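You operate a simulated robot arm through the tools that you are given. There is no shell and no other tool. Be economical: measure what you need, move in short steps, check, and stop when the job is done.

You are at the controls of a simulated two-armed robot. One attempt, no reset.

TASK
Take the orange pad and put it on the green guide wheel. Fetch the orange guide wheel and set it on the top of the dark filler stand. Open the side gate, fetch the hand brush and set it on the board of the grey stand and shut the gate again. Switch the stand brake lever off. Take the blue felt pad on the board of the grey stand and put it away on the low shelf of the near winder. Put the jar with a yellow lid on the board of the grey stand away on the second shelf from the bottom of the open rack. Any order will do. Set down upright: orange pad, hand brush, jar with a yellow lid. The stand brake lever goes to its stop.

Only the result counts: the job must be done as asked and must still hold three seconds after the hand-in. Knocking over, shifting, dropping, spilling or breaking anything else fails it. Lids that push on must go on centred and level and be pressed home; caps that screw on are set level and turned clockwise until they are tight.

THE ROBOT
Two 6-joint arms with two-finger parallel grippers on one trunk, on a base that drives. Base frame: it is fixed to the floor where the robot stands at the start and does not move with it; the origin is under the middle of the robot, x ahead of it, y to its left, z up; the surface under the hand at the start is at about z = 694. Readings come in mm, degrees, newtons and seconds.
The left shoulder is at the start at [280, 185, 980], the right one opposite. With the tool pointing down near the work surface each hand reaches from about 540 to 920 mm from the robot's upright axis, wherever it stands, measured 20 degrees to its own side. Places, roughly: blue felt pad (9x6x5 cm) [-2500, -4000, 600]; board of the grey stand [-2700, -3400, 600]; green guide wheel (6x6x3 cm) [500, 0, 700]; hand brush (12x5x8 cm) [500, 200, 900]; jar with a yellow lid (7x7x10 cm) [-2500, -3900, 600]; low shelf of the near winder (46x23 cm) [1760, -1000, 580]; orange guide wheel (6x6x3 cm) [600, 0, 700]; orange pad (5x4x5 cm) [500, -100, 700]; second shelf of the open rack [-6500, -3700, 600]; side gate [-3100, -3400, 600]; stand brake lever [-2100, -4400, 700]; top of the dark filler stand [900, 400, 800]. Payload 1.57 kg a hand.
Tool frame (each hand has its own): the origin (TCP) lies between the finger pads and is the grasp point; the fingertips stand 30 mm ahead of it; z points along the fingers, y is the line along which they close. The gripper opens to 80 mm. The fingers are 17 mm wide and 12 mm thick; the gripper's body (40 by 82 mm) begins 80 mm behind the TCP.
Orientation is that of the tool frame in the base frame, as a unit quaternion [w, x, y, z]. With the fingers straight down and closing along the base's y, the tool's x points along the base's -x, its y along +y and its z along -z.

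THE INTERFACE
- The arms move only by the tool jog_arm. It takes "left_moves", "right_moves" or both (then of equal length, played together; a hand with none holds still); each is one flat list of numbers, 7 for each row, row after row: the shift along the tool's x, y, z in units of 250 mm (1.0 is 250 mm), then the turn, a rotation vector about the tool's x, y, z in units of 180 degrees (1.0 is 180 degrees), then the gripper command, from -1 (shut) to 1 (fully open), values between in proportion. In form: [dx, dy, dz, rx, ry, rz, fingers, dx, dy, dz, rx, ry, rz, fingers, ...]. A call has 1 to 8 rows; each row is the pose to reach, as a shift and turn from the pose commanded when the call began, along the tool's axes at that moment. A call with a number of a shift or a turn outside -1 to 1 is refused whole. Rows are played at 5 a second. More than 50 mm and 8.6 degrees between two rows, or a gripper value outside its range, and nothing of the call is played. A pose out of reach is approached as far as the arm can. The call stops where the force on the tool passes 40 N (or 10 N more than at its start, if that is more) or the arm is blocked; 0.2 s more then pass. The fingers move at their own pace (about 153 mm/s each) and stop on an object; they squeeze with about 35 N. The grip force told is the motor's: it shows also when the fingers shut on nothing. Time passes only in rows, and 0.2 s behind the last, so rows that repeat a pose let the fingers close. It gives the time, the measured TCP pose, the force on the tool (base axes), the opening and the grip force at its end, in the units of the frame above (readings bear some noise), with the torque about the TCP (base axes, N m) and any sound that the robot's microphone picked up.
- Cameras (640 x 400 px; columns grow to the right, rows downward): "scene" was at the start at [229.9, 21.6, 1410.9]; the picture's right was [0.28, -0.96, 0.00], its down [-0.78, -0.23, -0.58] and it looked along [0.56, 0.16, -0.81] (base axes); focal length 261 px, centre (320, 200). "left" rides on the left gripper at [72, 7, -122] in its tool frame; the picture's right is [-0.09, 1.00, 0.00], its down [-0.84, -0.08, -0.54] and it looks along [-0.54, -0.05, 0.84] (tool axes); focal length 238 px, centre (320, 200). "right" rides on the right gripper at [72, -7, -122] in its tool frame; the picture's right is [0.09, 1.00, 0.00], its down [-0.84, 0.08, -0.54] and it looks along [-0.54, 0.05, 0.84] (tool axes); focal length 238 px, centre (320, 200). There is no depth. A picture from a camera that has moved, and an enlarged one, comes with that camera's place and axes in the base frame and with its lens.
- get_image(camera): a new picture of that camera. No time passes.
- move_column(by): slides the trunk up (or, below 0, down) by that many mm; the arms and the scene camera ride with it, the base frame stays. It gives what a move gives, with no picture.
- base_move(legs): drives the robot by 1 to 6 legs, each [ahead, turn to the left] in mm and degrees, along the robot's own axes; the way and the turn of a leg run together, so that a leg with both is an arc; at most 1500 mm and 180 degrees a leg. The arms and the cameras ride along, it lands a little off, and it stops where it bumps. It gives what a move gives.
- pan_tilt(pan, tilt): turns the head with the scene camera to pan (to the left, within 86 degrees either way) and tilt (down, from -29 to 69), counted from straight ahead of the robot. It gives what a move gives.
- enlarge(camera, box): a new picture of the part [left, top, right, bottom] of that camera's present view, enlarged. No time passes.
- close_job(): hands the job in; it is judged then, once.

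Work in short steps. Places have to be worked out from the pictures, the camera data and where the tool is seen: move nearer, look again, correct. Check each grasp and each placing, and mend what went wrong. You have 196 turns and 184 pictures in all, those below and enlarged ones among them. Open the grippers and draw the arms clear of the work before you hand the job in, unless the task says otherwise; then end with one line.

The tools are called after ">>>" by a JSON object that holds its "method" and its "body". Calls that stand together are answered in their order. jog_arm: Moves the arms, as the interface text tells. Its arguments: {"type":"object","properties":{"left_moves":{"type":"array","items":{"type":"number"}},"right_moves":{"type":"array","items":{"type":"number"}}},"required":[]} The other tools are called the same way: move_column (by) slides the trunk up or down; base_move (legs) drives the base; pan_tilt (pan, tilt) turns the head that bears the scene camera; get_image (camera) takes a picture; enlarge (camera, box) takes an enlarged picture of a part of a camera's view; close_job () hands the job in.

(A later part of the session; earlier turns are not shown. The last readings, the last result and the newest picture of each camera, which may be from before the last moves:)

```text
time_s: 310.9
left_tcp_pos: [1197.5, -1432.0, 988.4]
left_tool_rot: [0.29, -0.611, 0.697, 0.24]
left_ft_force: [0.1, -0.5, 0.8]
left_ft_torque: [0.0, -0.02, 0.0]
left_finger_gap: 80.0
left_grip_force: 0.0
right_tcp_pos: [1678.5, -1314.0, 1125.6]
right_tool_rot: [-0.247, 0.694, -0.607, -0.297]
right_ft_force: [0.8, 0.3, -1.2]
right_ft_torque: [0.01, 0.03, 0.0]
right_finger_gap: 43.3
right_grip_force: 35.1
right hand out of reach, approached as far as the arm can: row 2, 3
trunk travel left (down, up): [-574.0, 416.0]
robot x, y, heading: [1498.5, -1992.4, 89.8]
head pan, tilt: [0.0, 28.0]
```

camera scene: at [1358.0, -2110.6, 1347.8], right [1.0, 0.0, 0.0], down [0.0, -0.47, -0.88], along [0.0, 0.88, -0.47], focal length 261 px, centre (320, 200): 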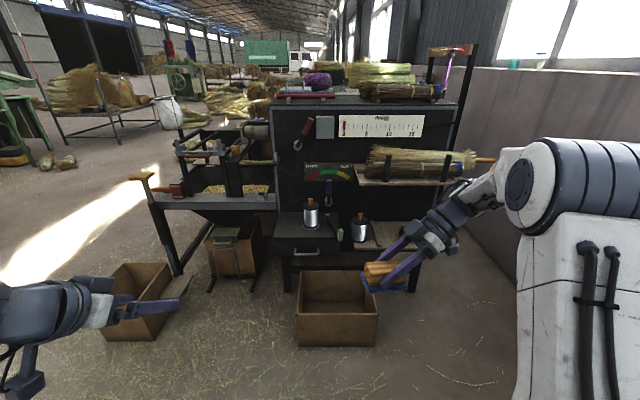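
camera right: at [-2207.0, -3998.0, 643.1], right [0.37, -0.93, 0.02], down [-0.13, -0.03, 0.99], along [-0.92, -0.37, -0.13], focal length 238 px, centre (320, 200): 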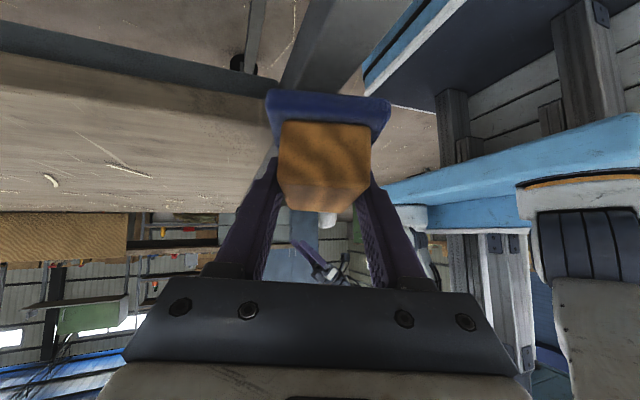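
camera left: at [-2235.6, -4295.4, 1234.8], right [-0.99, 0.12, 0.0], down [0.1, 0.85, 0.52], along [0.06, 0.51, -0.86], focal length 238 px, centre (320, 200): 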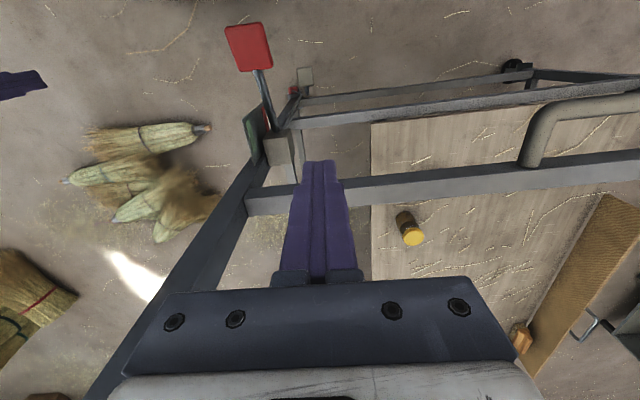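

The pose is near the reach limit up high. I'll lower the hand 240 mm while finishing the turn.

>>> {"method": "jog_arm", "body": {"right_moves": [0.114, -0.003, 0.112, 0, 0, 0, -1, 0.228, -0.006, 0.224, 0.018, 0.001, 0.014, -1, 0.342, -0.009, 0.336, 0.0357, 0.002, 0.0275, -1, 0.456, -0.012, 0.448, 0.0357, 0.002, 0.0275, -1, 0.57, -0.015, 0.56, 0.0357, 0.002, 0.0275, -1, 0.683, -0.017, 0.672, 0.0357, 0.002, 0.0275, -1]}}

>>> {"method": "get_image", "body": {"camera": "right"}}

>>> {"method": "get_image", "body": {"camera": "scene"}}

```text
time_s: 312.3
left_tcp_pos: [1198.1, -1431.6, 987.6]
left_tool_rot: [0.291, -0.61, 0.697, 0.239]
left_ft_force: [0.6, 0.1, -0.6]
left_ft_torque: [0.01, 0.0, -0.01]
left_finger_gap: 80.1
left_grip_force: 0.1
right_tcp_pos: [1662.5, -1316.8, 903.6]
right_tool_rot: [0.273, -0.653, 0.654, 0.268]
right_ft_force: [0.4, 0.3, -0.3]
right_ft_torque: [-0.02, 0.03, 0.01]
right_finger_gap: 43.2
right_grip_force: 35.1
right hand out of reach, approached as far as the arm can: row 3, 4, 5, 6
trunk travel left (down, up): [-574.0, 416.0]
robot x, y, heading: [1499.0, -1992.1, 90.1]
head pan, tilt: [0.0, 28.0]
```

```text
51 pictures are left
camera right: at [1669.6, -1452.3, 938.8], right [-1.0, -0.06, -0.07], down [-0.08, 0.21, 0.97], along [-0.04, 0.98, -0.21], focal length 238 px, centre (320, 200)
```

right: 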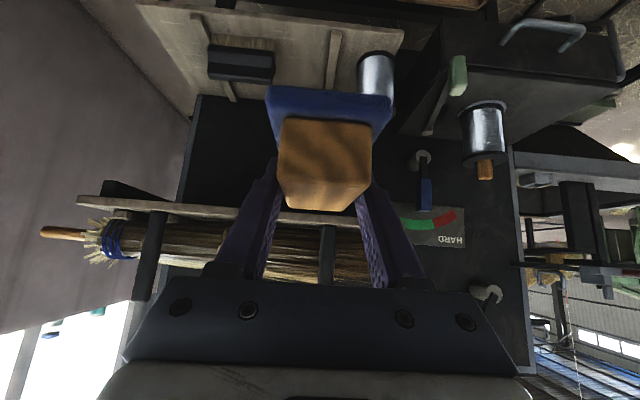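

```text
50 pictures are left
camera scene: at [1500.4, -1738.7, 1347.8], right [1.0, 0.0, 0.0], down [0.0, -0.47, -0.88], along [0.0, 0.88, -0.47], focal length 261 px, centre (320, 200)
```

scene: 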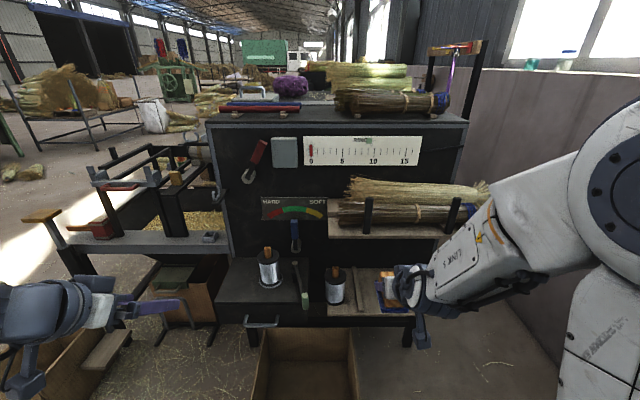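

Pointing forward exactly. The free lane on the shelf is x≈1657–1750. I'll lower the column 200 mm, then advance to above the spot.

>>> {"method": "move_column", "body": {"by": -200}}

>>> {"method": "jog_arm", "body": {"right_moves": [-0.05, -0.072, 0.08, 0, 0, 0, -1, -0.15, -0.144, 0.21, 0, 0, 0, -1, -0.27, -0.144, 0.34, 0, 0, 0, -1, -0.39, -0.144, 0.47, 0, 0, 0, -1, -0.51, -0.144, 0.61, 0, 0, 0, -1, -0.6, -0.144, 0.74, 0, 0, 0, -1, -0.668, -0.144, 0.871, 0, 0, 0, -1]}}

>>> {"method": "get_image", "body": {"camera": "right"}}

>>> {"method": "enlarge", "body": {"camera": "scene", "box": [300, 180, 480, 340]}}

```text
time_s: 314.5
left_tcp_pos: [1199.5, -1432.5, 787.8]
left_tool_rot: [0.291, -0.611, 0.696, 0.241]
left_ft_force: [-0.4, -0.2, 0.4]
left_ft_torque: [0.03, 0.02, -0.02]
left_finger_gap: 80.0
left_grip_force: 0.0
right_tcp_pos: [1663.0, -1316.2, 705.5]
right_tool_rot: [0.273, -0.653, 0.654, 0.268]
right_ft_force: [0.0, 0.3, -0.2]
right_ft_torque: [-0.01, -0.01, 0.03]
right_finger_gap: 43.5
right_grip_force: 34.5
trunk travel left (down, up): [-374.0, 616.0]
robot x, y, heading: [1502.3, -1990.2, 90.1]
head pan, tilt: [0.0, 28.0]
```

```text
time_s: 316.1
left_tcp_pos: [1199.5, -1431.7, 787.3]
left_tool_rot: [0.29, -0.611, 0.696, 0.24]
left_ft_force: [-0.3, 0.9, 0.3]
left_ft_torque: [0.0, -0.02, 0.01]
left_finger_gap: 80.1
left_grip_force: 0.1
right_tcp_pos: [1700.3, -1051.9, 676.9]
right_tool_rot: [-0.277, 0.651, -0.648, -0.282]
right_ft_force: [-0.3, 0.6, 0.0]
right_ft_torque: [-0.01, 0.01, 0.01]
right_finger_gap: 43.1
right_grip_force: 34.9
right hand out of reach, approached as far as the arm can: row 1, 2, 3, 4, 5, 7
trunk travel left (down, up): [-374.0, 616.0]
robot x, y, heading: [1497.9, -1996.2, 90.0]
head pan, tilt: [0.0, 28.0]
```

```text
49 pictures are left
camera right: at [1708.6, -1188.7, 708.0], right [-1.0, -0.07, -0.06], down [-0.07, 0.18, 0.98], along [-0.06, 0.98, -0.19], focal length 238 px, centre (320, 200)
```

right: 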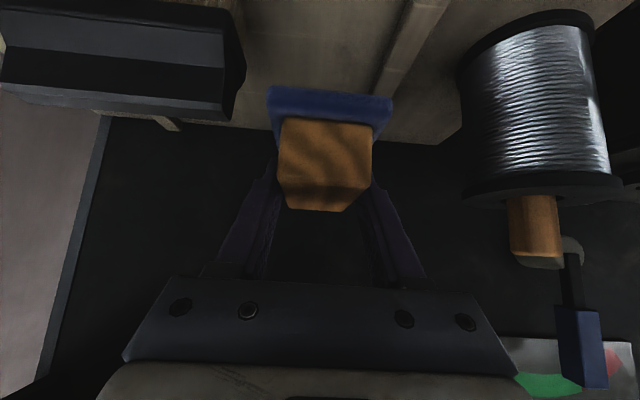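

```text
2.50 times, centred on (390, 260) of scene
camera zoom: at [1500.4, -1738.8, 1147.8], right [1.0, 0.0, 0.0], down [0.0, -0.47, -0.88], along [0.0, 0.88, -0.47], focal length 651 px, centre (145, 50)
```

zoom: 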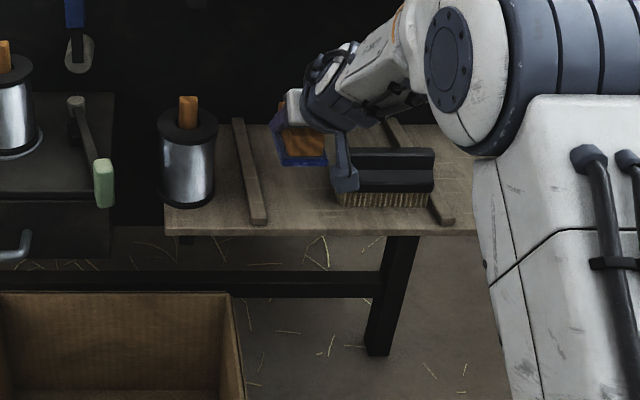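

The pad hangs over the free lane between cleat and brush. I'll lower it gently to contact.

>>> {"method": "jog_arm", "body": {"right_moves": [0.06, 0, 0.06, 0, 0, 0, -1, 0.11, 0, 0.11, 0, 0, 0, -1, 0.13, 0, 0.13, 0, 0, 0, -1, 0.145, 0, 0.145, 0, 0, 0, -1, 0.16, 0, 0.16, 0, 0, 0, -1, 0.175, 0, 0.175, 0, 0, 0, -1, 0.19, 0, 0.19, 0, 0, 0, -1]}}

>>> {"method": "enlarge", "body": {"camera": "scene", "box": [300, 180, 480, 340]}}

```text
time_s: 317.7
left_tcp_pos: [1198.5, -1432.8, 787.2]
left_tool_rot: [0.291, -0.611, 0.696, 0.241]
left_ft_force: [0.2, -0.5, -0.2]
left_ft_torque: [0.01, 0.0, -0.02]
left_finger_gap: 79.8
left_grip_force: 0.0
right_tcp_pos: [1699.9, -1044.3, 610.1]
right_tool_rot: [-0.27, 0.654, -0.654, -0.268]
right_ft_force: [0.1, -1.1, -0.7]
right_ft_torque: [0.03, 0.01, 0.0]
right_finger_gap: 43.1
right_grip_force: 35.1
right hand out of reach, approached as far as the arm can: row 5, 6, 7
trunk travel left (down, up): [-374.0, 616.0]
robot x, y, heading: [1502.2, -1989.3, 89.9]
head pan, tilt: [0.0, 28.0]
```

```text
2.50 times, centred on (390, 260) of scene
camera zoom: at [1500.3, -1738.8, 1147.8], right [1.0, 0.0, 0.0], down [0.0, -0.47, -0.88], along [0.0, 0.88, -0.47], focal length 651 px, centre (145, 50)
```

zoom: 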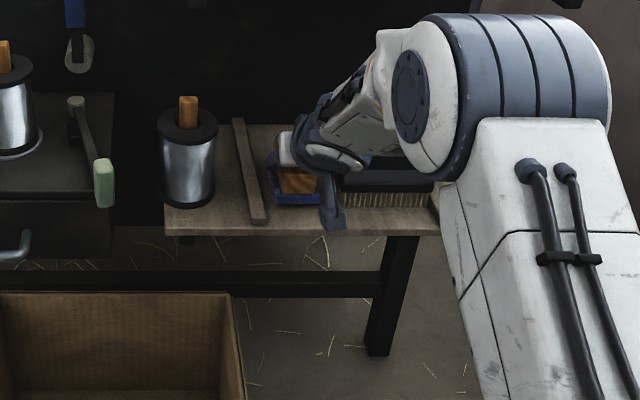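

No contact yet at 610 and the arm is near its limit. I'll lower the rest with the column in small steps.

>>> {"method": "move_column", "body": {"by": -8}}

>>> {"method": "move_column", "body": {"by": -6}}

```text
time_s: 318.2
left_tcp_pos: [1198.7, -1431.3, 779.6]
left_tool_rot: [0.291, -0.611, 0.696, 0.24]
left_ft_force: [1.2, -0.2, 0.5]
left_ft_torque: [0.01, -0.03, -0.03]
left_finger_gap: 79.8
left_grip_force: 0.0
right_tcp_pos: [1700.1, -1044.3, 601.6]
right_tool_rot: [-0.269, 0.654, -0.654, -0.269]
right_ft_force: [-0.3, 0.0, -0.6]
right_ft_torque: [0.0, -0.01, -0.01]
right_finger_gap: 43.3
right_grip_force: 35.5
trunk travel left (down, up): [-366.0, 624.0]
robot x, y, heading: [1500.5, -1994.1, 90.2]
head pan, tilt: [0.0, 28.0]
```

```text
time_s: 318.8
left_tcp_pos: [1197.7, -1432.9, 773.1]
left_tool_rot: [0.291, -0.61, 0.696, 0.241]
left_ft_force: [1.2, 0.3, 0.7]
left_ft_torque: [0.04, -0.02, 0.01]
left_finger_gap: 79.8
left_grip_force: 0.1
right_tcp_pos: [1700.4, -1042.3, 600.1]
right_tool_rot: [0.271, -0.653, 0.653, 0.271]
right_ft_force: [0.9, 0.1, 11.2]
right_ft_torque: [0.59, 0.04, 0.0]
right_finger_gap: 43.3
right_grip_force: 35.3
trunk travel left (down, up): [-360.0, 630.0]
robot x, y, heading: [1501.3, -1991.7, 89.9]
head pan, tilt: [0.0, 28.0]
```

Contact at 11 N. I'll open just enough to release and draw back along the tool.

>>> {"method": "jog_arm", "body": {"right_moves": [0, 0, 0, 0, 0, 0, 0.35, 0, 0, 0, 0, 0, 0, 0.35, 0, 0, -0.1, 0, 0, 0, 0.35, 0, 0, -0.28, 0, 0, 0, 0.35, 0, 0, -0.46, 0, 0, 0, 0.35, 0, 0, -0.62, 0, 0, 0, 0.35]}}

>>> {"method": "enlarge", "body": {"camera": "scene", "box": [300, 180, 480, 340]}}

>>> {"method": "get_image", "body": {"camera": "right"}}

```text
time_s: 320.2
left_tcp_pos: [1199.5, -1432.2, 773.0]
left_tool_rot: [0.291, -0.611, 0.696, 0.241]
left_ft_force: [-0.4, 0.3, 0.8]
left_ft_torque: [-0.02, 0.02, 0.01]
left_finger_gap: 80.4
left_grip_force: 0.1
right_tcp_pos: [1699.1, -1153.0, 704.8]
right_tool_rot: [0.271, -0.653, 0.654, 0.269]
right_ft_force: [-0.5, 0.4, -0.2]
right_ft_torque: [-0.03, -0.03, 0.03]
right_finger_gap: 53.7
right_grip_force: 0.0
trunk travel left (down, up): [-360.0, 630.0]
robot x, y, heading: [1502.1, -1989.6, 89.9]
head pan, tilt: [0.0, 28.0]
```

```text
2.50 times, centred on (390, 260) of scene
camera zoom: at [1500.4, -1738.4, 1133.6], right [1.0, 0.0, 0.0], down [0.0, -0.47, -0.88], along [0.0, 0.88, -0.47], focal length 651 px, centre (145, 50)
```

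zoom: 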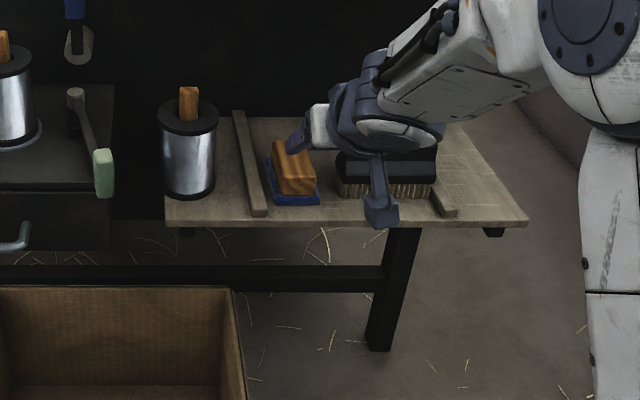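

```text
45 pictures are left
camera right: at [1706.9, -1290.1, 740.0], right [-1.0, -0.06, -0.07], down [-0.08, 0.21, 0.97], along [-0.05, 0.98, -0.22], focal length 238 px, centre (320, 200)
```

right: 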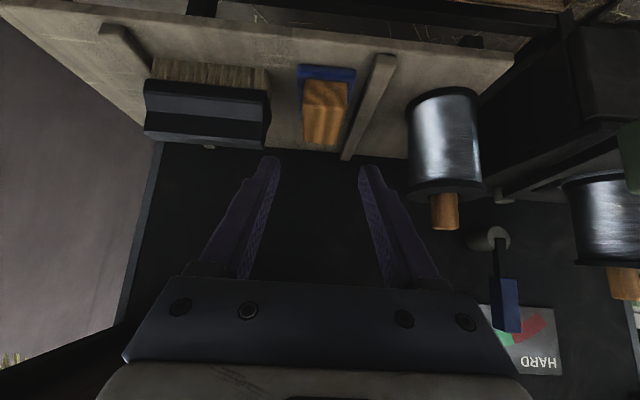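

The pad rests on the low shelf. Now I'll back away, raise the column and drive back toward the stand's south side for the jar.

>>> {"method": "base_move", "body": {"legs": [[-400, 0]]}}

>>> {"method": "move_column", "body": {"by": 280}}

>>> {"method": "base_move", "body": {"legs": [[0, 172], [1500, 0], [450, 0], [0, -72.5]]}}

>>> {"method": "get_image", "body": {"camera": "scene"}}

```text
time_s: 322.7
left_tcp_pos: [1198.2, -1832.7, 773.8]
left_tool_rot: [0.29, -0.611, 0.696, 0.241]
left_ft_force: [-0.3, 0.5, 0.1]
left_ft_torque: [0.04, 0.02, 0.04]
left_finger_gap: 80.0
left_grip_force: 0.0
right_tcp_pos: [1699.0, -1553.3, 705.8]
right_tool_rot: [-0.27, 0.654, -0.653, -0.269]
right_ft_force: [-0.1, 1.0, -0.1]
right_ft_torque: [0.02, -0.03, 0.0]
right_finger_gap: 54.1
right_grip_force: 0.1
trunk travel left (down, up): [-360.0, 630.0]
robot x, y, heading: [1502.6, -2391.1, 90.0]
head pan, tilt: [0.0, 28.0]
```

```text
time_s: 325.5
left_tcp_pos: [1197.4, -1832.0, 1052.9]
left_tool_rot: [0.29, -0.612, 0.695, 0.242]
left_ft_force: [0.3, 0.1, 0.4]
left_ft_torque: [-0.01, 0.03, 0.01]
left_finger_gap: 79.9
left_grip_force: 0.1
right_tcp_pos: [1699.2, -1553.4, 985.5]
right_tool_rot: [-0.271, 0.654, -0.654, -0.268]
right_ft_force: [1.0, 0.1, 0.6]
right_ft_torque: [0.01, 0.02, 0.0]
right_finger_gap: 53.8
right_grip_force: 0.1
trunk travel left (down, up): [-640.0, 350.0]
robot x, y, heading: [1498.6, -2390.3, 89.9]
head pan, tilt: [0.0, 28.0]
```

```text
time_s: 345.4
left_tcp_pos: [791.4, -4717.7, 1053.9]
left_tool_rot: [0.0, 0.926, 0.026, -0.378]
left_ft_force: [0.0, -0.3, 0.6]
left_ft_torque: [0.03, 0.02, -0.04]
left_finger_gap: 80.3
left_grip_force: 0.1
right_tcp_pos: [426.8, -4276.5, 985.4]
right_tool_rot: [0.033, 0.921, 0.086, -0.38]
right_ft_force: [-0.3, -0.6, -0.1]
right_ft_torque: [0.03, 0.01, 0.0]
right_finger_gap: 54.1
right_grip_force: 0.1
trunk travel left (down, up): [-640.0, 350.0]
robot x, y, heading: [1284.8, -4318.9, -169.4]
head pan, tilt: [0.0, 28.0]
```

```text
44 pictures are left
camera scene: at [1038.6, -4362.2, 1413.8], right [-0.18, 0.98, 0.0], down [0.46, 0.09, -0.88], along [-0.87, -0.16, -0.47], focal length 261 px, centre (320, 200)
```

scene: 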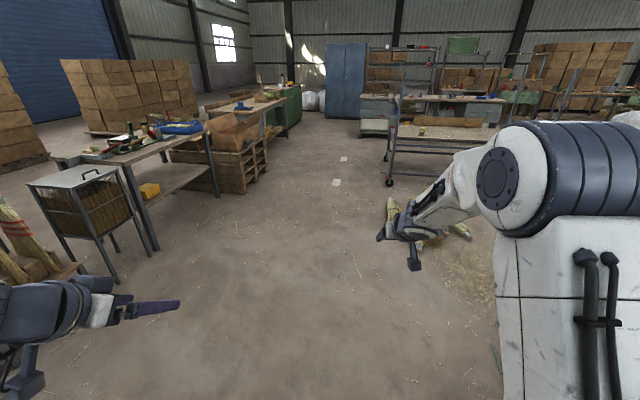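

The way back is clear. I'll drive to (-2644,-5060) and turn north to face the stand.

>>> {"method": "base_move", "body": {"legs": [[1500, 0], [1500, 0], [990, 0], [0, -100.6]]}}

>>> {"method": "pan_tilt", "body": {"pan": 0, "tilt": 38}}

>>> {"method": "get_image", "body": {"camera": "scene"}}

```text
time_s: 368.9
left_tcp_pos: [-2938.2, -4523.5, 1053.7]
left_tool_rot: [0.29, -0.611, 0.696, 0.241]
left_ft_force: [1.0, 0.1, -0.3]
left_ft_torque: [0.0, 0.01, 0.01]
left_finger_gap: 79.9
left_grip_force: 0.0
right_tcp_pos: [-2436.8, -4245.6, 985.2]
right_tool_rot: [-0.271, 0.654, -0.653, -0.269]
right_ft_force: [-0.3, 0.3, -1.1]
right_ft_torque: [0.0, 0.0, 0.02]
right_finger_gap: 53.8
right_grip_force: 0.1
trunk travel left (down, up): [-640.0, 350.0]
robot x, y, heading: [-2637.2, -5080.6, 89.8]
head pan, tilt: [0.0, 28.0]
```

```text
time_s: 369.7
left_tcp_pos: [-2937.7, -4523.0, 1054.3]
left_tool_rot: [0.29, -0.611, 0.696, 0.24]
left_ft_force: [0.5, 0.0, 0.3]
left_ft_torque: [-0.03, 0.0, -0.02]
left_finger_gap: 79.9
left_grip_force: 0.0
right_tcp_pos: [-2437.5, -4244.4, 984.4]
right_tool_rot: [-0.27, 0.654, -0.654, -0.269]
right_ft_force: [0.1, 0.6, -0.1]
right_ft_torque: [-0.01, 0.02, -0.02]
right_finger_gap: 53.8
right_grip_force: 0.0
trunk travel left (down, up): [-640.0, 350.0]
robot x, y, heading: [-2633.7, -5081.5, 89.8]
head pan, tilt: [0.0, 38.0]
```

```text
43 pictures are left
camera scene: at [-2636.8, -4834.8, 1398.3], right [1.0, 0.0, 0.0], down [0.0, -0.62, -0.79], along [0.0, 0.79, -0.62], focal length 261 px, centre (320, 200)
```

scene: 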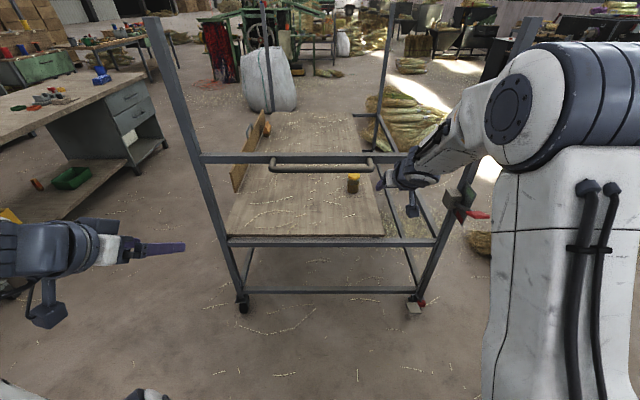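

The jar is at about (-2465,-3727). I'll lower the column, then raise and align the right hand (open, pitched 45°) with the jar while still outside the stand.

>>> {"method": "move_column", "body": {"by": -445}}

>>> {"method": "jog_arm", "body": {"right_moves": [-0.106, 0.028, -0.106, 0, 0, 0, 1, -0.212, 0.056, -0.212, 0, 0, 0, 1, -0.318, 0.084, -0.318, 0, 0, 0, 1, -0.424, 0.112, -0.424, 0, 0, 0, 1]}}

>>> {"method": "base_move", "body": {"legs": [[300, 0]]}}

>>> {"method": "get_image", "body": {"camera": "right"}}

>>> {"method": "get_image", "body": {"camera": "scene"}}

```text
refused: -445 is not a number from -400 to 400
```

```text
time_s: 370.7
left_tcp_pos: [-2938.5, -4523.0, 1054.6]
left_tool_rot: [0.29, -0.611, 0.696, 0.241]
left_ft_force: [-0.7, 0.0, -0.2]
left_ft_torque: [0.02, 0.05, 0.03]
left_finger_gap: 80.2
left_grip_force: 0.1
right_tcp_pos: [-2466.7, -4245.0, 1135.8]
right_tool_rot: [-0.27, 0.655, -0.652, -0.269]
right_ft_force: [0.5, -0.3, -0.5]
right_ft_torque: [0.01, 0.01, 0.01]
right_finger_gap: 79.9
right_grip_force: 0.1
right hand out of reach, approached as far as the arm can: row 1, 2
trunk travel left (down, up): [-640.0, 350.0]
robot x, y, heading: [-2636.5, -5080.4, 90.2]
head pan, tilt: [0.0, 38.0]
```

```text
time_s: 372.7
left_tcp_pos: [-2937.8, -4221.9, 1054.1]
left_tool_rot: [0.29, -0.611, 0.696, 0.241]
left_ft_force: [0.4, -0.3, -0.2]
left_ft_torque: [0.0, -0.04, 0.01]
left_finger_gap: 80.0
left_grip_force: 0.1
right_tcp_pos: [-2466.3, -3944.5, 1134.3]
right_tool_rot: [0.271, -0.654, 0.654, 0.269]
right_ft_force: [-0.2, -0.1, 0.8]
right_ft_torque: [-0.01, 0.03, -0.03]
right_finger_gap: 79.7
right_grip_force: 0.0
trunk travel left (down, up): [-640.0, 350.0]
robot x, y, heading: [-2635.6, -4780.8, 90.0]
head pan, tilt: [0.0, 38.0]
```

```text
42 pictures are left
camera right: at [-2458.2, -4080.6, 1169.2], right [-1.0, -0.06, -0.07], down [-0.08, 0.21, 0.97], along [-0.05, 0.98, -0.22], focal length 238 px, centre (320, 200)
```

right: 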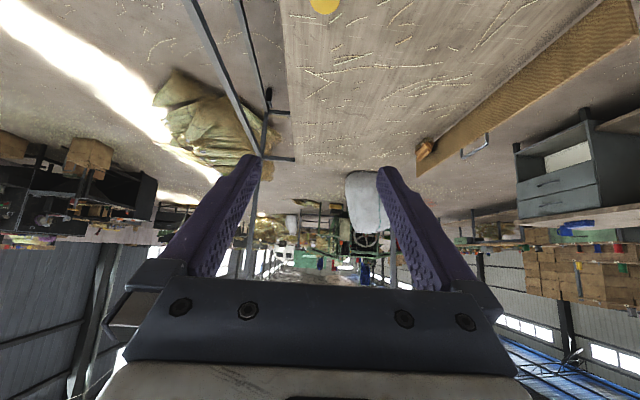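

```text
41 pictures are left
camera scene: at [-2636.2, -4534.3, 1398.3], right [1.0, 0.0, 0.0], down [0.0, -0.62, -0.79], along [0.0, 0.79, -0.62], focal length 261 px, centre (320, 200)
```

scene: 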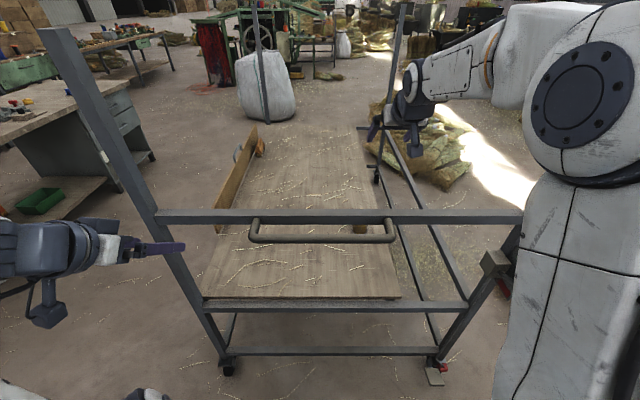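

The column move was refused (limit 400), so the hand is above the bar, but nothing touched. I'll back out 300 mm and lower in two steps.

>>> {"method": "base_move", "body": {"legs": [[-300, 0]]}}

>>> {"method": "move_column", "body": {"by": -300}}

>>> {"method": "move_column", "body": {"by": -145}}

>>> {"method": "base_move", "body": {"legs": [[300, 0]]}}

>>> {"method": "get_image", "body": {"camera": "right"}}

>>> {"method": "get_image", "body": {"camera": "scene"}}

```text
time_s: 374.8
left_tcp_pos: [-2939.1, -4523.9, 1052.0]
left_tool_rot: [0.29, -0.611, 0.696, 0.24]
left_ft_force: [-0.4, 0.2, -0.4]
left_ft_torque: [-0.05, 0.02, -0.03]
left_finger_gap: 80.0
left_grip_force: 0.1
right_tcp_pos: [-2468.2, -4245.5, 1133.2]
right_tool_rot: [-0.271, 0.654, -0.653, -0.269]
right_ft_force: [-0.4, 1.2, -0.5]
right_ft_torque: [-0.02, 0.01, 0.02]
right_finger_gap: 80.0
right_grip_force: 0.0
trunk travel left (down, up): [-640.0, 350.0]
robot x, y, heading: [-2639.1, -5087.0, 90.0]
head pan, tilt: [0.0, 38.0]
```

```text
time_s: 377.8
left_tcp_pos: [-2938.4, -4524.4, 752.9]
left_tool_rot: [0.29, -0.612, 0.695, 0.241]
left_ft_force: [0.3, 0.2, 0.7]
left_ft_torque: [0.01, 0.04, 0.02]
left_finger_gap: 79.9
left_grip_force: 0.2
right_tcp_pos: [-2467.1, -4245.7, 834.3]
right_tool_rot: [-0.27, 0.655, -0.652, -0.269]
right_ft_force: [-0.6, 0.7, 0.0]
right_ft_torque: [-0.02, -0.01, 0.02]
right_finger_gap: 79.8
right_grip_force: 0.1
trunk travel left (down, up): [-340.0, 650.0]
robot x, y, heading: [-2637.7, -5083.0, 89.8]
head pan, tilt: [0.0, 38.0]
```

```text
time_s: 379.5
left_tcp_pos: [-2939.3, -4526.6, 608.9]
left_tool_rot: [0.29, -0.612, 0.696, 0.24]
left_ft_force: [0.6, -1.5, 0.2]
left_ft_torque: [0.0, 0.03, -0.03]
left_finger_gap: 80.4
left_grip_force: 0.1
right_tcp_pos: [-2467.7, -4246.5, 688.8]
right_tool_rot: [-0.27, 0.654, -0.654, -0.268]
right_ft_force: [-0.5, 0.6, 0.9]
right_ft_torque: [0.03, 0.02, -0.01]
right_finger_gap: 79.9
right_grip_force: 0.1
trunk travel left (down, up): [-195.0, 795.0]
robot x, y, heading: [-2632.7, -5081.3, 89.8]
head pan, tilt: [0.0, 38.0]
```

```text
time_s: 381.5
left_tcp_pos: [-2937.6, -4223.1, 608.0]
left_tool_rot: [0.29, -0.611, 0.696, 0.241]
left_ft_force: [-0.1, 0.7, -0.8]
left_ft_torque: [-0.01, 0.0, 0.0]
left_finger_gap: 80.3
left_grip_force: 0.0
right_tcp_pos: [-2466.5, -3945.2, 689.7]
right_tool_rot: [0.271, -0.653, 0.654, 0.268]
right_ft_force: [-0.4, -0.2, -0.4]
right_ft_torque: [-0.01, 0.01, 0.0]
right_finger_gap: 80.0
right_grip_force: 0.1
trunk travel left (down, up): [-195.0, 795.0]
robot x, y, heading: [-2636.4, -4779.9, 89.9]
head pan, tilt: [0.0, 38.0]
```

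```text
40 pictures are left
camera right: at [-2458.7, -4081.0, 724.1], right [-1.0, -0.06, -0.07], down [-0.08, 0.21, 0.97], along [-0.05, 0.98, -0.22], focal length 238 px, centre (320, 200)
```

right: 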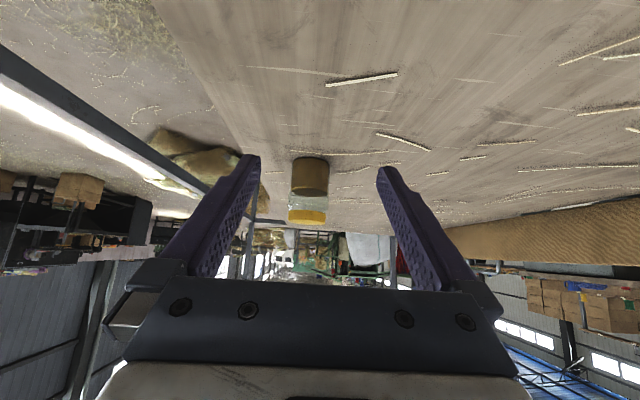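

```text
39 pictures are left
camera scene: at [-2636.4, -4534.7, 953.2], right [1.0, 0.0, 0.0], down [0.0, -0.62, -0.79], along [0.0, 0.79, -0.62], focal length 261 px, centre (320, 200)
```

scene: 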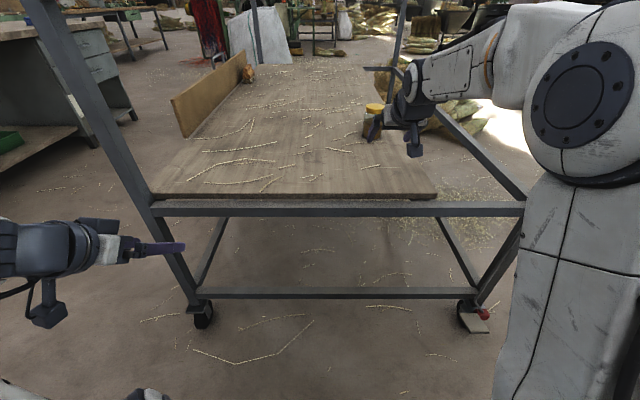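

Under the bar with good clearance; the jar is at about (-2457,-3735). I'll drive 110 mm closer and recheck the alignment.

>>> {"method": "base_move", "body": {"legs": [[110, 0]]}}

>>> {"method": "enlarge", "body": {"camera": "right", "box": [220, 100, 420, 260]}}

```text
time_s: 382.7
left_tcp_pos: [-2938.0, -4113.5, 608.6]
left_tool_rot: [0.291, -0.611, 0.696, 0.241]
left_ft_force: [0.0, 0.0, 0.0]
left_ft_torque: [0.0, -0.03, -0.02]
left_finger_gap: 79.9
left_grip_force: 0.1
right_tcp_pos: [-2465.8, -3835.1, 689.4]
right_tool_rot: [-0.27, 0.654, -0.654, -0.268]
right_ft_force: [-0.8, 0.3, 0.2]
right_ft_torque: [0.01, -0.01, 0.0]
right_finger_gap: 80.1
right_grip_force: 0.0
trunk travel left (down, up): [-195.0, 795.0]
robot x, y, heading: [-2634.5, -4668.8, 89.8]
head pan, tilt: [0.0, 38.0]
```

```text
2.50 times, centred on (320, 180) of right
camera zoom: at [-2458.5, -3970.3, 724.1], right [-1.0, -0.06, -0.07], down [-0.08, 0.21, 0.97], along [-0.05, 0.98, -0.22], focal length 596 px, centre (320, 250)
```

zoom: 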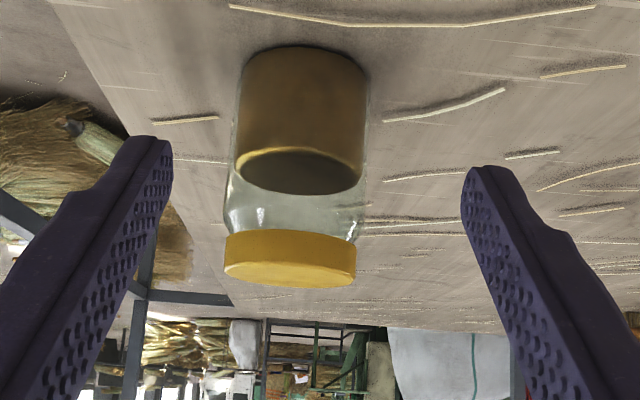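

The jar's centre is nearer (-2459,-3692). The left hand is close to the south rail, so I'll raise it first, drive 60 mm closer, and then advance the right fingers around the jar.

>>> {"method": "jog_arm", "body": {"left_moves": [-0.106, 0, -0.106, 0, 0, 0, 1, -0.212, 0, -0.212, 0, 0, 0, 1, -0.318, 0, -0.318, 0, 0, 0, 1, -0.424, 0, -0.424, 0, 0, 0, 1]}}

>>> {"method": "base_move", "body": {"legs": [[60, 0]]}}

>>> {"method": "jog_arm", "body": {"right_moves": [-0.024, -0.028, 0.12, 0, 0, 0, 1, -0.048, -0.028, 0.24, 0, 0, 0, 1, -0.071, -0.028, 0.37, 0, 0, 0, 1]}}

>>> {"method": "enlarge", "body": {"camera": "right", "box": [220, 100, 420, 260]}}

```text
time_s: 383.7
left_tcp_pos: [-2968.7, -4086.9, 758.5]
left_tool_rot: [0.291, -0.611, 0.696, 0.239]
left_ft_force: [0.2, 0.8, 0.4]
left_ft_torque: [-0.02, -0.01, -0.02]
left_finger_gap: 79.9
left_grip_force: 0.0
left hand out of reach, approached as far as the arm can: row 1, 2, 3, 4
right_tcp_pos: [-2465.1, -3834.1, 689.1]
right_tool_rot: [0.271, -0.653, 0.654, 0.268]
right_ft_force: [-0.4, -0.5, 0.2]
right_ft_torque: [0.01, -0.01, 0.02]
right_finger_gap: 79.9
right_grip_force: 0.1
trunk travel left (down, up): [-195.0, 795.0]
robot x, y, heading: [-2637.4, -4673.2, 89.8]
head pan, tilt: [0.0, 38.0]
```

```text
time_s: 384.7
left_tcp_pos: [-2968.5, -4026.3, 758.8]
left_tool_rot: [0.291, -0.61, 0.697, 0.24]
left_ft_force: [1.1, -0.2, 0.0]
left_ft_torque: [0.01, -0.03, 0.01]
left_finger_gap: 79.8
left_grip_force: 0.1
right_tcp_pos: [-2466.5, -3772.7, 688.8]
right_tool_rot: [0.27, -0.654, 0.654, 0.268]
right_ft_force: [-0.3, -0.2, -0.3]
right_ft_torque: [-0.02, -0.02, -0.01]
right_finger_gap: 80.1
right_grip_force: 0.0
trunk travel left (down, up): [-195.0, 795.0]
robot x, y, heading: [-2634.6, -4609.5, 89.8]
head pan, tilt: [0.0, 38.0]
```

```text
time_s: 385.5
left_tcp_pos: [-2968.0, -4026.8, 760.7]
left_tool_rot: [0.291, -0.611, 0.696, 0.24]
left_ft_force: [0.5, -0.5, -0.3]
left_ft_torque: [0.01, -0.01, -0.05]
left_finger_gap: 80.2
left_grip_force: 0.1
right_tcp_pos: [-2457.5, -3695.2, 636.4]
right_tool_rot: [0.271, -0.653, 0.654, 0.269]
right_ft_force: [0.3, -0.2, 0.1]
right_ft_torque: [0.0, 0.03, -0.01]
right_finger_gap: 80.0
right_grip_force: 0.0
trunk travel left (down, up): [-195.0, 795.0]
robot x, y, heading: [-2637.1, -4609.1, 89.9]
head pan, tilt: [0.0, 38.0]
```

```text
2.50 times, centred on (320, 180) of right
camera zoom: at [-2450.0, -3831.6, 670.9], right [-1.0, -0.06, -0.07], down [-0.08, 0.21, 0.97], along [-0.05, 0.98, -0.22], focal length 596 px, centre (320, 250)
```

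zoom: 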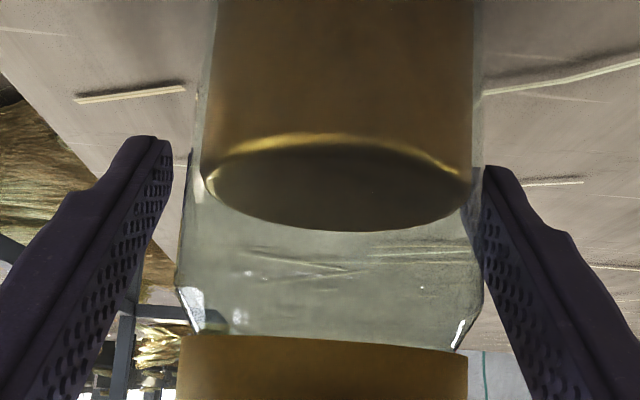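

The jar sits between the fingers. Closing.

>>> {"method": "jog_arm", "body": {"right_moves": [0, 0.008, 0, 0, 0, 0, 1, 0, 0.008, 0, 0, 0, 0, -1, 0, 0.008, 0, 0, 0, 0, -1]}}

>>> {"method": "jog_arm", "body": {"right_moves": [-0.04, 0, -0.04, 0, 0, 0, -1, -0.085, 0, -0.085, 0, 0, 0, -1, -0.13, 0, -0.13, 0, 0, 0, -1]}}

>>> {"method": "enlarge", "body": {"camera": "scene", "box": [300, 60, 480, 200]}}

```text
time_s: 386.3
left_tcp_pos: [-2968.7, -4026.4, 758.6]
left_tool_rot: [0.291, -0.611, 0.696, 0.24]
left_ft_force: [0.3, 0.6, -0.7]
left_ft_torque: [0.0, -0.05, 0.01]
left_finger_gap: 80.0
left_grip_force: 0.1
right_tcp_pos: [-2459.8, -3694.4, 636.5]
right_tool_rot: [-0.27, 0.654, -0.654, -0.268]
right_ft_force: [1.1, 0.7, -0.2]
right_ft_torque: [0.01, 0.03, -0.03]
right_finger_gap: 65.0
right_grip_force: 35.1
trunk travel left (down, up): [-195.0, 795.0]
robot x, y, heading: [-2635.3, -4610.1, 89.7]
head pan, tilt: [0.0, 38.0]
```

```text
time_s: 387.1
left_tcp_pos: [-2967.9, -4026.4, 760.2]
left_tool_rot: [0.29, -0.611, 0.697, 0.239]
left_ft_force: [0.5, 0.5, 0.5]
left_ft_torque: [-0.02, -0.01, 0.03]
left_finger_gap: 80.2
left_grip_force: 0.0
right_tcp_pos: [-2460.7, -3694.5, 680.6]
right_tool_rot: [-0.271, 0.654, -0.654, -0.268]
right_ft_force: [-0.2, 0.0, -3.0]
right_ft_torque: [0.05, 0.0, 0.0]
right_finger_gap: 65.0
right_grip_force: 35.3
trunk travel left (down, up): [-195.0, 795.0]
robot x, y, heading: [-2633.8, -4609.5, 89.9]
head pan, tilt: [0.0, 38.0]
```

```text
2.86 times, centred on (390, 130) of scene
camera zoom: at [-2636.1, -4362.3, 953.2], right [1.0, 0.0, 0.0], down [0.0, -0.62, -0.79], along [0.0, 0.79, -0.62], focal length 744 px, centre (120, 400)
```

zoom: 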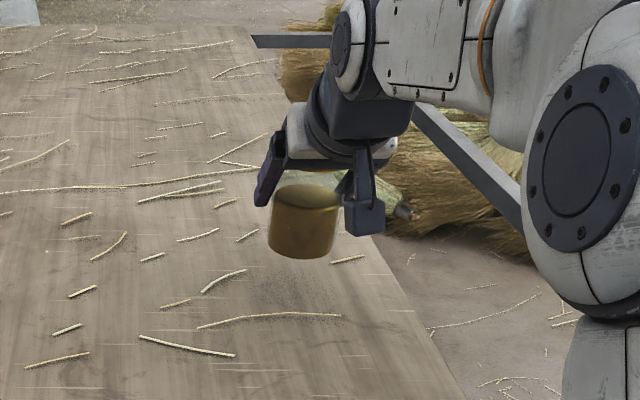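

Jar held, upright. I'll back straight out 470 mm and check that the stand hasn't moved.

>>> {"method": "base_move", "body": {"legs": [[-470, 0]]}}

>>> {"method": "get_image", "body": {"camera": "scene"}}

```text
time_s: 389.9
left_tcp_pos: [-2968.3, -4496.7, 759.7]
left_tool_rot: [0.291, -0.611, 0.696, 0.24]
left_ft_force: [-0.5, 0.3, -0.3]
left_ft_torque: [-0.01, 0.02, 0.03]
left_finger_gap: 79.8
left_grip_force: 0.1
right_tcp_pos: [-2462.0, -4165.3, 682.6]
right_tool_rot: [-0.27, 0.654, -0.654, -0.268]
right_ft_force: [-0.5, -0.6, -3.2]
right_ft_torque: [0.05, -0.01, 0.03]
right_finger_gap: 65.1
right_grip_force: 34.8
trunk travel left (down, up): [-195.0, 795.0]
robot x, y, heading: [-2637.0, -5080.2, 89.9]
head pan, tilt: [0.0, 38.0]
```

```text
35 pictures are left
camera scene: at [-2636.9, -4832.2, 953.2], right [1.0, 0.0, 0.0], down [0.0, -0.62, -0.79], along [0.0, 0.79, -0.62], focal length 261 px, centre (320, 200)
```

scene: 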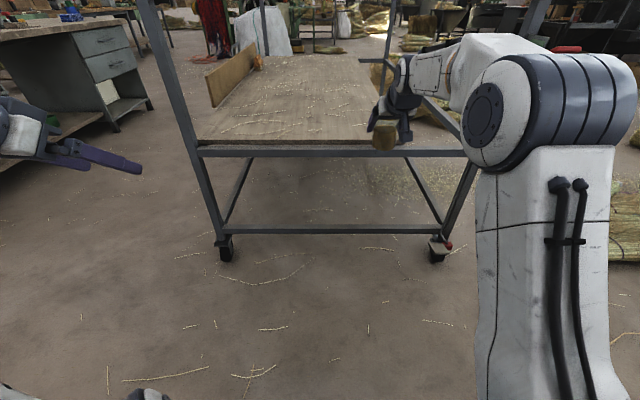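

Jar secured. Now I'll restore the stand: back off a little, raise the column above the crossbar, and turn the left tool to point down for hooking.

>>> {"method": "base_move", "body": {"legs": [[-170, 0]]}}

>>> {"method": "move_column", "body": {"by": 300}}

>>> {"method": "move_column", "body": {"by": 145}}

>>> {"method": "jog_arm", "body": {"left_moves": [0, 0, 0, 0, 0.042, 0, -1, 0, -0.03, 0, 0, 0.083, 0, -1, 0, -0.06, 0, 0, 0.125, 0, -1, 0, -0.09, 0, 0, 0.167, 0, -1, 0, -0.12, 0, 0, 0.208, 0, -1, 0, -0.15, 0, 0, 0.25, 0, -1]}}

```text
time_s: 391.3
left_tcp_pos: [-2968.7, -4666.8, 759.3]
left_tool_rot: [0.291, -0.611, 0.696, 0.24]
left_ft_force: [0.7, 0.2, -0.3]
left_ft_torque: [0.0, 0.03, 0.02]
left_finger_gap: 80.1
left_grip_force: 0.1
right_tcp_pos: [-2463.9, -4335.5, 681.9]
right_tool_rot: [-0.271, 0.653, -0.653, -0.269]
right_ft_force: [-1.3, 0.1, -3.7]
right_ft_torque: [0.05, -0.01, -0.02]
right_finger_gap: 65.1
right_grip_force: 35.4
trunk travel left (down, up): [-195.0, 795.0]
robot x, y, heading: [-2638.0, -5252.0, 90.0]
head pan, tilt: [0.0, 38.0]
```

```text
time_s: 394.3
left_tcp_pos: [-2969.8, -4666.6, 1059.1]
left_tool_rot: [0.291, -0.611, 0.696, 0.239]
left_ft_force: [0.6, 0.1, 0.2]
left_ft_torque: [0.0, 0.03, -0.04]
left_finger_gap: 80.2
left_grip_force: 0.1
right_tcp_pos: [-2461.2, -4335.5, 981.9]
right_tool_rot: [-0.271, 0.654, -0.653, -0.269]
right_ft_force: [-0.5, 0.7, -4.4]
right_ft_torque: [0.04, 0.0, 0.02]
right_finger_gap: 65.0
right_grip_force: 35.2
trunk travel left (down, up): [-495.0, 495.0]
robot x, y, heading: [-2636.2, -5250.7, 90.0]
head pan, tilt: [0.0, 38.0]
```

```text
time_s: 396.0
left_tcp_pos: [-2968.6, -4666.9, 1204.5]
left_tool_rot: [0.291, -0.611, 0.696, 0.24]
left_ft_force: [0.3, 0.1, 0.0]
left_ft_torque: [-0.01, 0.01, -0.03]
left_finger_gap: 80.0
left_grip_force: 0.1
right_tcp_pos: [-2462.4, -4336.8, 1127.0]
right_tool_rot: [-0.27, 0.654, -0.654, -0.268]
right_ft_force: [-0.1, 0.8, -3.9]
right_ft_torque: [0.02, -0.01, 0.02]
right_finger_gap: 65.0
right_grip_force: 34.7
trunk travel left (down, up): [-640.0, 350.0]
robot x, y, heading: [-2641.0, -5253.8, 89.8]
head pan, tilt: [0.0, 38.0]
```

```text
time_s: 397.4
left_tcp_pos: [-2932.0, -4672.1, 1204.8]
left_tool_rot: [0.001, -0.656, 0.754, -0.013]
left_ft_force: [0.0, -0.2, 1.4]
left_ft_torque: [0.04, -0.03, 0.01]
left_finger_gap: 0.1
left_grip_force: 21.3
right_tcp_pos: [-2462.1, -4336.8, 1127.6]
right_tool_rot: [0.271, -0.653, 0.655, 0.268]
right_ft_force: [-1.2, 0.0, -3.6]
right_ft_torque: [0.03, 0.0, -0.03]
right_finger_gap: 65.1
right_grip_force: 35.4
trunk travel left (down, up): [-640.0, 350.0]
robot x, y, heading: [-2633.7, -5251.7, 90.1]
head pan, tilt: [0.0, 38.0]
```

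The left tool points down with fingers shut. I'll drive 430 mm forward, with everything above bar height, and move the left hand past the crossbar.

>>> {"method": "base_move", "body": {"legs": [[430, 0]]}}

>>> {"method": "jog_arm", "body": {"left_moves": [-0.162, -0.065, 0, 0, 0, 0, -1, -0.324, -0.13, 0, 0, 0, 0, -1, -0.487, -0.194, 0, 0, 0, 0, -1, -0.649, -0.259, 0, 0, 0, 0, -1, -0.811, -0.323, 0, 0, 0, 0, -1, -0.973, -0.388, 0, 0, 0, 0, -1]}}

>>> {"method": "get_image", "body": {"camera": "left"}}

>>> {"method": "get_image", "body": {"camera": "scene"}}

```text
time_s: 400.1
left_tcp_pos: [-2928.6, -4240.5, 1204.9]
left_tool_rot: [0.002, -0.655, 0.755, -0.012]
left_ft_force: [-0.1, -0.6, -1.0]
left_ft_torque: [0.01, 0.02, 0.0]
left_finger_gap: 0.0
left_grip_force: 21.4
right_tcp_pos: [-2457.9, -3905.8, 1127.8]
right_tool_rot: [0.271, -0.653, 0.655, 0.268]
right_ft_force: [-1.1, -0.1, -3.7]
right_ft_torque: [0.04, 0.01, 0.0]
right_finger_gap: 65.2
right_grip_force: 34.9
trunk travel left (down, up): [-640.0, 350.0]
robot x, y, heading: [-2637.3, -4821.7, 89.7]
head pan, tilt: [0.0, 38.0]
```

```text
time_s: 401.5
left_tcp_pos: [-2799.3, -4041.7, 1185.6]
left_tool_rot: [0.003, -0.655, 0.756, -0.013]
left_ft_force: [-0.4, 0.4, -0.2]
left_ft_torque: [0.0, -0.01, -0.01]
left_finger_gap: 0.0
left_grip_force: 20.8
left hand out of reach, approached as far as the arm can: row 5, 6
right_tcp_pos: [-2457.9, -3904.7, 1126.6]
right_tool_rot: [0.271, -0.653, 0.654, 0.268]
right_ft_force: [0.3, 0.6, -3.8]
right_ft_torque: [0.02, 0.06, -0.03]
right_finger_gap: 65.4
right_grip_force: 34.5
trunk travel left (down, up): [-640.0, 350.0]
robot x, y, heading: [-2637.7, -4823.1, 90.0]
head pan, tilt: [0.0, 38.0]
```

```text
34 pictures are left
camera left: at [-2817.9, -4107.9, 1308.5], right [-0.97, 0.23, -0.02], down [0.18, 0.83, 0.53], along [0.14, 0.51, -0.85], focal length 238 px, centre (320, 200)
```

left: 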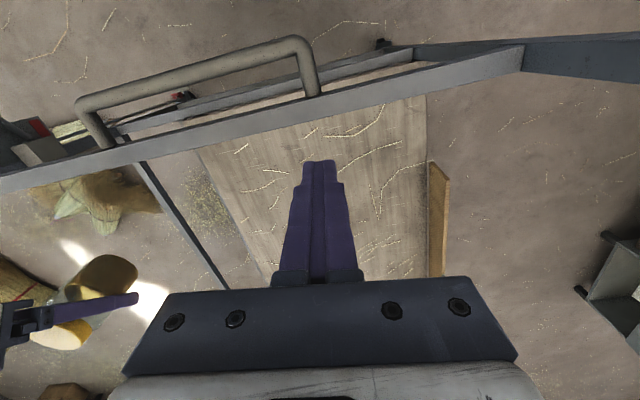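

```text
33 pictures are left
camera scene: at [-2635.4, -4572.4, 1398.2], right [1.0, 0.0, 0.0], down [0.0, -0.62, -0.79], along [0.0, 0.79, -0.62], focal length 261 px, centre (320, 200)
```

scene: 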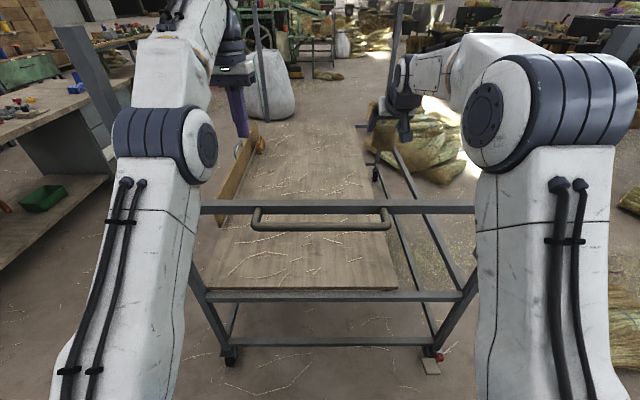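

The crossbar here is at y≈-4055, so I need to be further north. I'll drive 65 mm forward, then lower the fingers behind the bar.

>>> {"method": "base_move", "body": {"legs": [[65, 0]]}}

>>> {"method": "jog_arm", "body": {"left_moves": [0, 0, 0.18, 0, 0, 0, -1, 0, 0, 0.36, 0, 0, 0, -1, 0, 0, 0.54, 0, 0, 0, -1, 0, 0, 0.72, 0, 0, 0, -1, 0, 0, 0.89, 0, 0, 0, -1]}}

>>> {"method": "get_image", "body": {"camera": "left"}}

```text
time_s: 402.5
left_tcp_pos: [-2798.0, -3975.0, 1185.8]
left_tool_rot: [0.002, -0.654, 0.756, -0.012]
left_ft_force: [0.1, 0.5, -0.1]
left_ft_torque: [-0.01, 0.03, 0.03]
left_finger_gap: 0.0
left_grip_force: 21.4
right_tcp_pos: [-2457.7, -3840.8, 1126.4]
right_tool_rot: [0.271, -0.653, 0.655, 0.268]
right_ft_force: [-0.3, -0.5, -2.6]
right_ft_torque: [0.03, 0.02, 0.03]
right_finger_gap: 65.3
right_grip_force: 35.5
trunk travel left (down, up): [-640.0, 350.0]
robot x, y, heading: [-2637.2, -4758.9, 89.8]
head pan, tilt: [0.0, 38.0]
```

```text
time_s: 403.7
left_tcp_pos: [-2794.2, -3978.1, 960.2]
left_tool_rot: [0.002, -0.655, 0.756, -0.013]
left_ft_force: [-0.4, 0.2, 0.7]
left_ft_torque: [0.01, -0.02, 0.04]
left_finger_gap: 0.0
left_grip_force: 21.7
right_tcp_pos: [-2456.5, -3840.5, 1126.9]
right_tool_rot: [0.271, -0.653, 0.655, 0.268]
right_ft_force: [0.1, 0.0, -3.4]
right_ft_torque: [0.0, 0.01, 0.01]
right_finger_gap: 65.2
right_grip_force: 34.2
trunk travel left (down, up): [-640.0, 350.0]
robot x, y, heading: [-2639.0, -4755.9, 89.7]
head pan, tilt: [0.0, 38.0]
```

```text
32 pictures are left
camera left: at [-2813.4, -4046.3, 1084.3], right [-0.97, 0.23, -0.02], down [0.19, 0.83, 0.53], along [0.14, 0.51, -0.85], focal length 238 px, centre (320, 200)
```

left: 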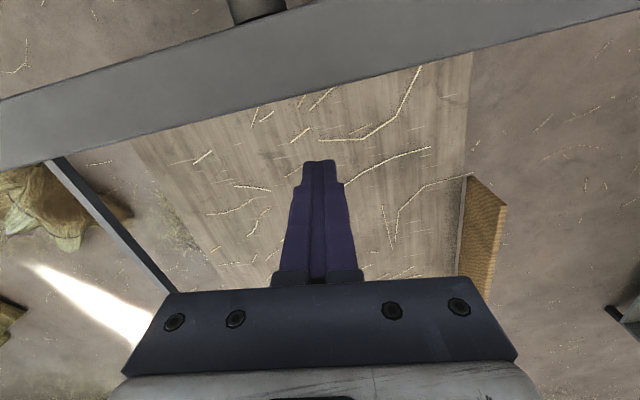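

The bar's north face is about 50 mm south of the fingers. I'll pull south smoothly in stages to a final TCP y of -4207, as in the earlier restore.

>>> {"method": "jog_arm", "body": {"left_moves": [0.07, -0.01, 0, 0, 0, 0, -1, 0.14, -0.02, 0, 0, 0, 0, -1, 0.185, -0.026, 0, 0, 0, 0, -1, 0.225, -0.032, 0, 0, 0, 0, -1, 0.265, -0.037, 0, 0, 0, 0, -1, 0.31, -0.043, 0, 0, 0, 0, -1, 0.36, -0.05, 0, 0, 0, 0, -1, 0.41, -0.057, 0, 0, 0, 0, -1]}}

>>> {"method": "jog_arm", "body": {"left_moves": [0.05, -0.007, 0, 0, 0, 0, -1, 0.1, -0.014, 0, 0, 0, 0, -1, 0.15, -0.021, 0, 0, 0, 0, -1, 0.2, -0.028, 0, 0, 0, 0, -1, 0.25, -0.035, 0, 0, 0, 0, -1, 0.3, -0.042, 0, 0, 0, 0, -1, 0.34, -0.048, 0, 0, 0, 0, -1, 0.37, -0.052, 0, 0, 0, 0, -1]}}

```text
time_s: 405.5
left_tcp_pos: [-2794.0, -4084.6, 965.2]
left_tool_rot: [0.001, -0.654, 0.756, -0.015]
left_ft_force: [-0.3, 0.4, -0.4]
left_ft_torque: [-0.01, 0.0, -0.02]
left_finger_gap: 0.0
left_grip_force: 21.9
right_tcp_pos: [-2456.7, -3839.3, 1127.4]
right_tool_rot: [0.271, -0.653, 0.655, 0.268]
right_ft_force: [-0.8, -0.2, -3.6]
right_ft_torque: [0.03, -0.02, -0.01]
right_finger_gap: 65.0
right_grip_force: 35.5
trunk travel left (down, up): [-640.0, 350.0]
robot x, y, heading: [-2633.8, -4754.0, 89.7]
head pan, tilt: [0.0, 38.0]
```

```text
time_s: 407.3
left_tcp_pos: [-2792.8, -4176.4, 966.3]
left_tool_rot: [0.002, -0.655, 0.756, -0.014]
left_ft_force: [1.2, 0.3, 0.6]
left_ft_torque: [-0.01, -0.03, -0.01]
left_finger_gap: 0.0
left_grip_force: 21.4
right_tcp_pos: [-2458.5, -3841.2, 1126.9]
right_tool_rot: [0.271, -0.653, 0.654, 0.269]
right_ft_force: [-0.3, -0.3, -4.2]
right_ft_torque: [0.05, 0.0, 0.01]
right_finger_gap: 65.0
right_grip_force: 34.9
trunk travel left (down, up): [-640.0, 350.0]
robot x, y, heading: [-2635.7, -4752.8, 89.7]
head pan, tilt: [0.0, 38.0]
```

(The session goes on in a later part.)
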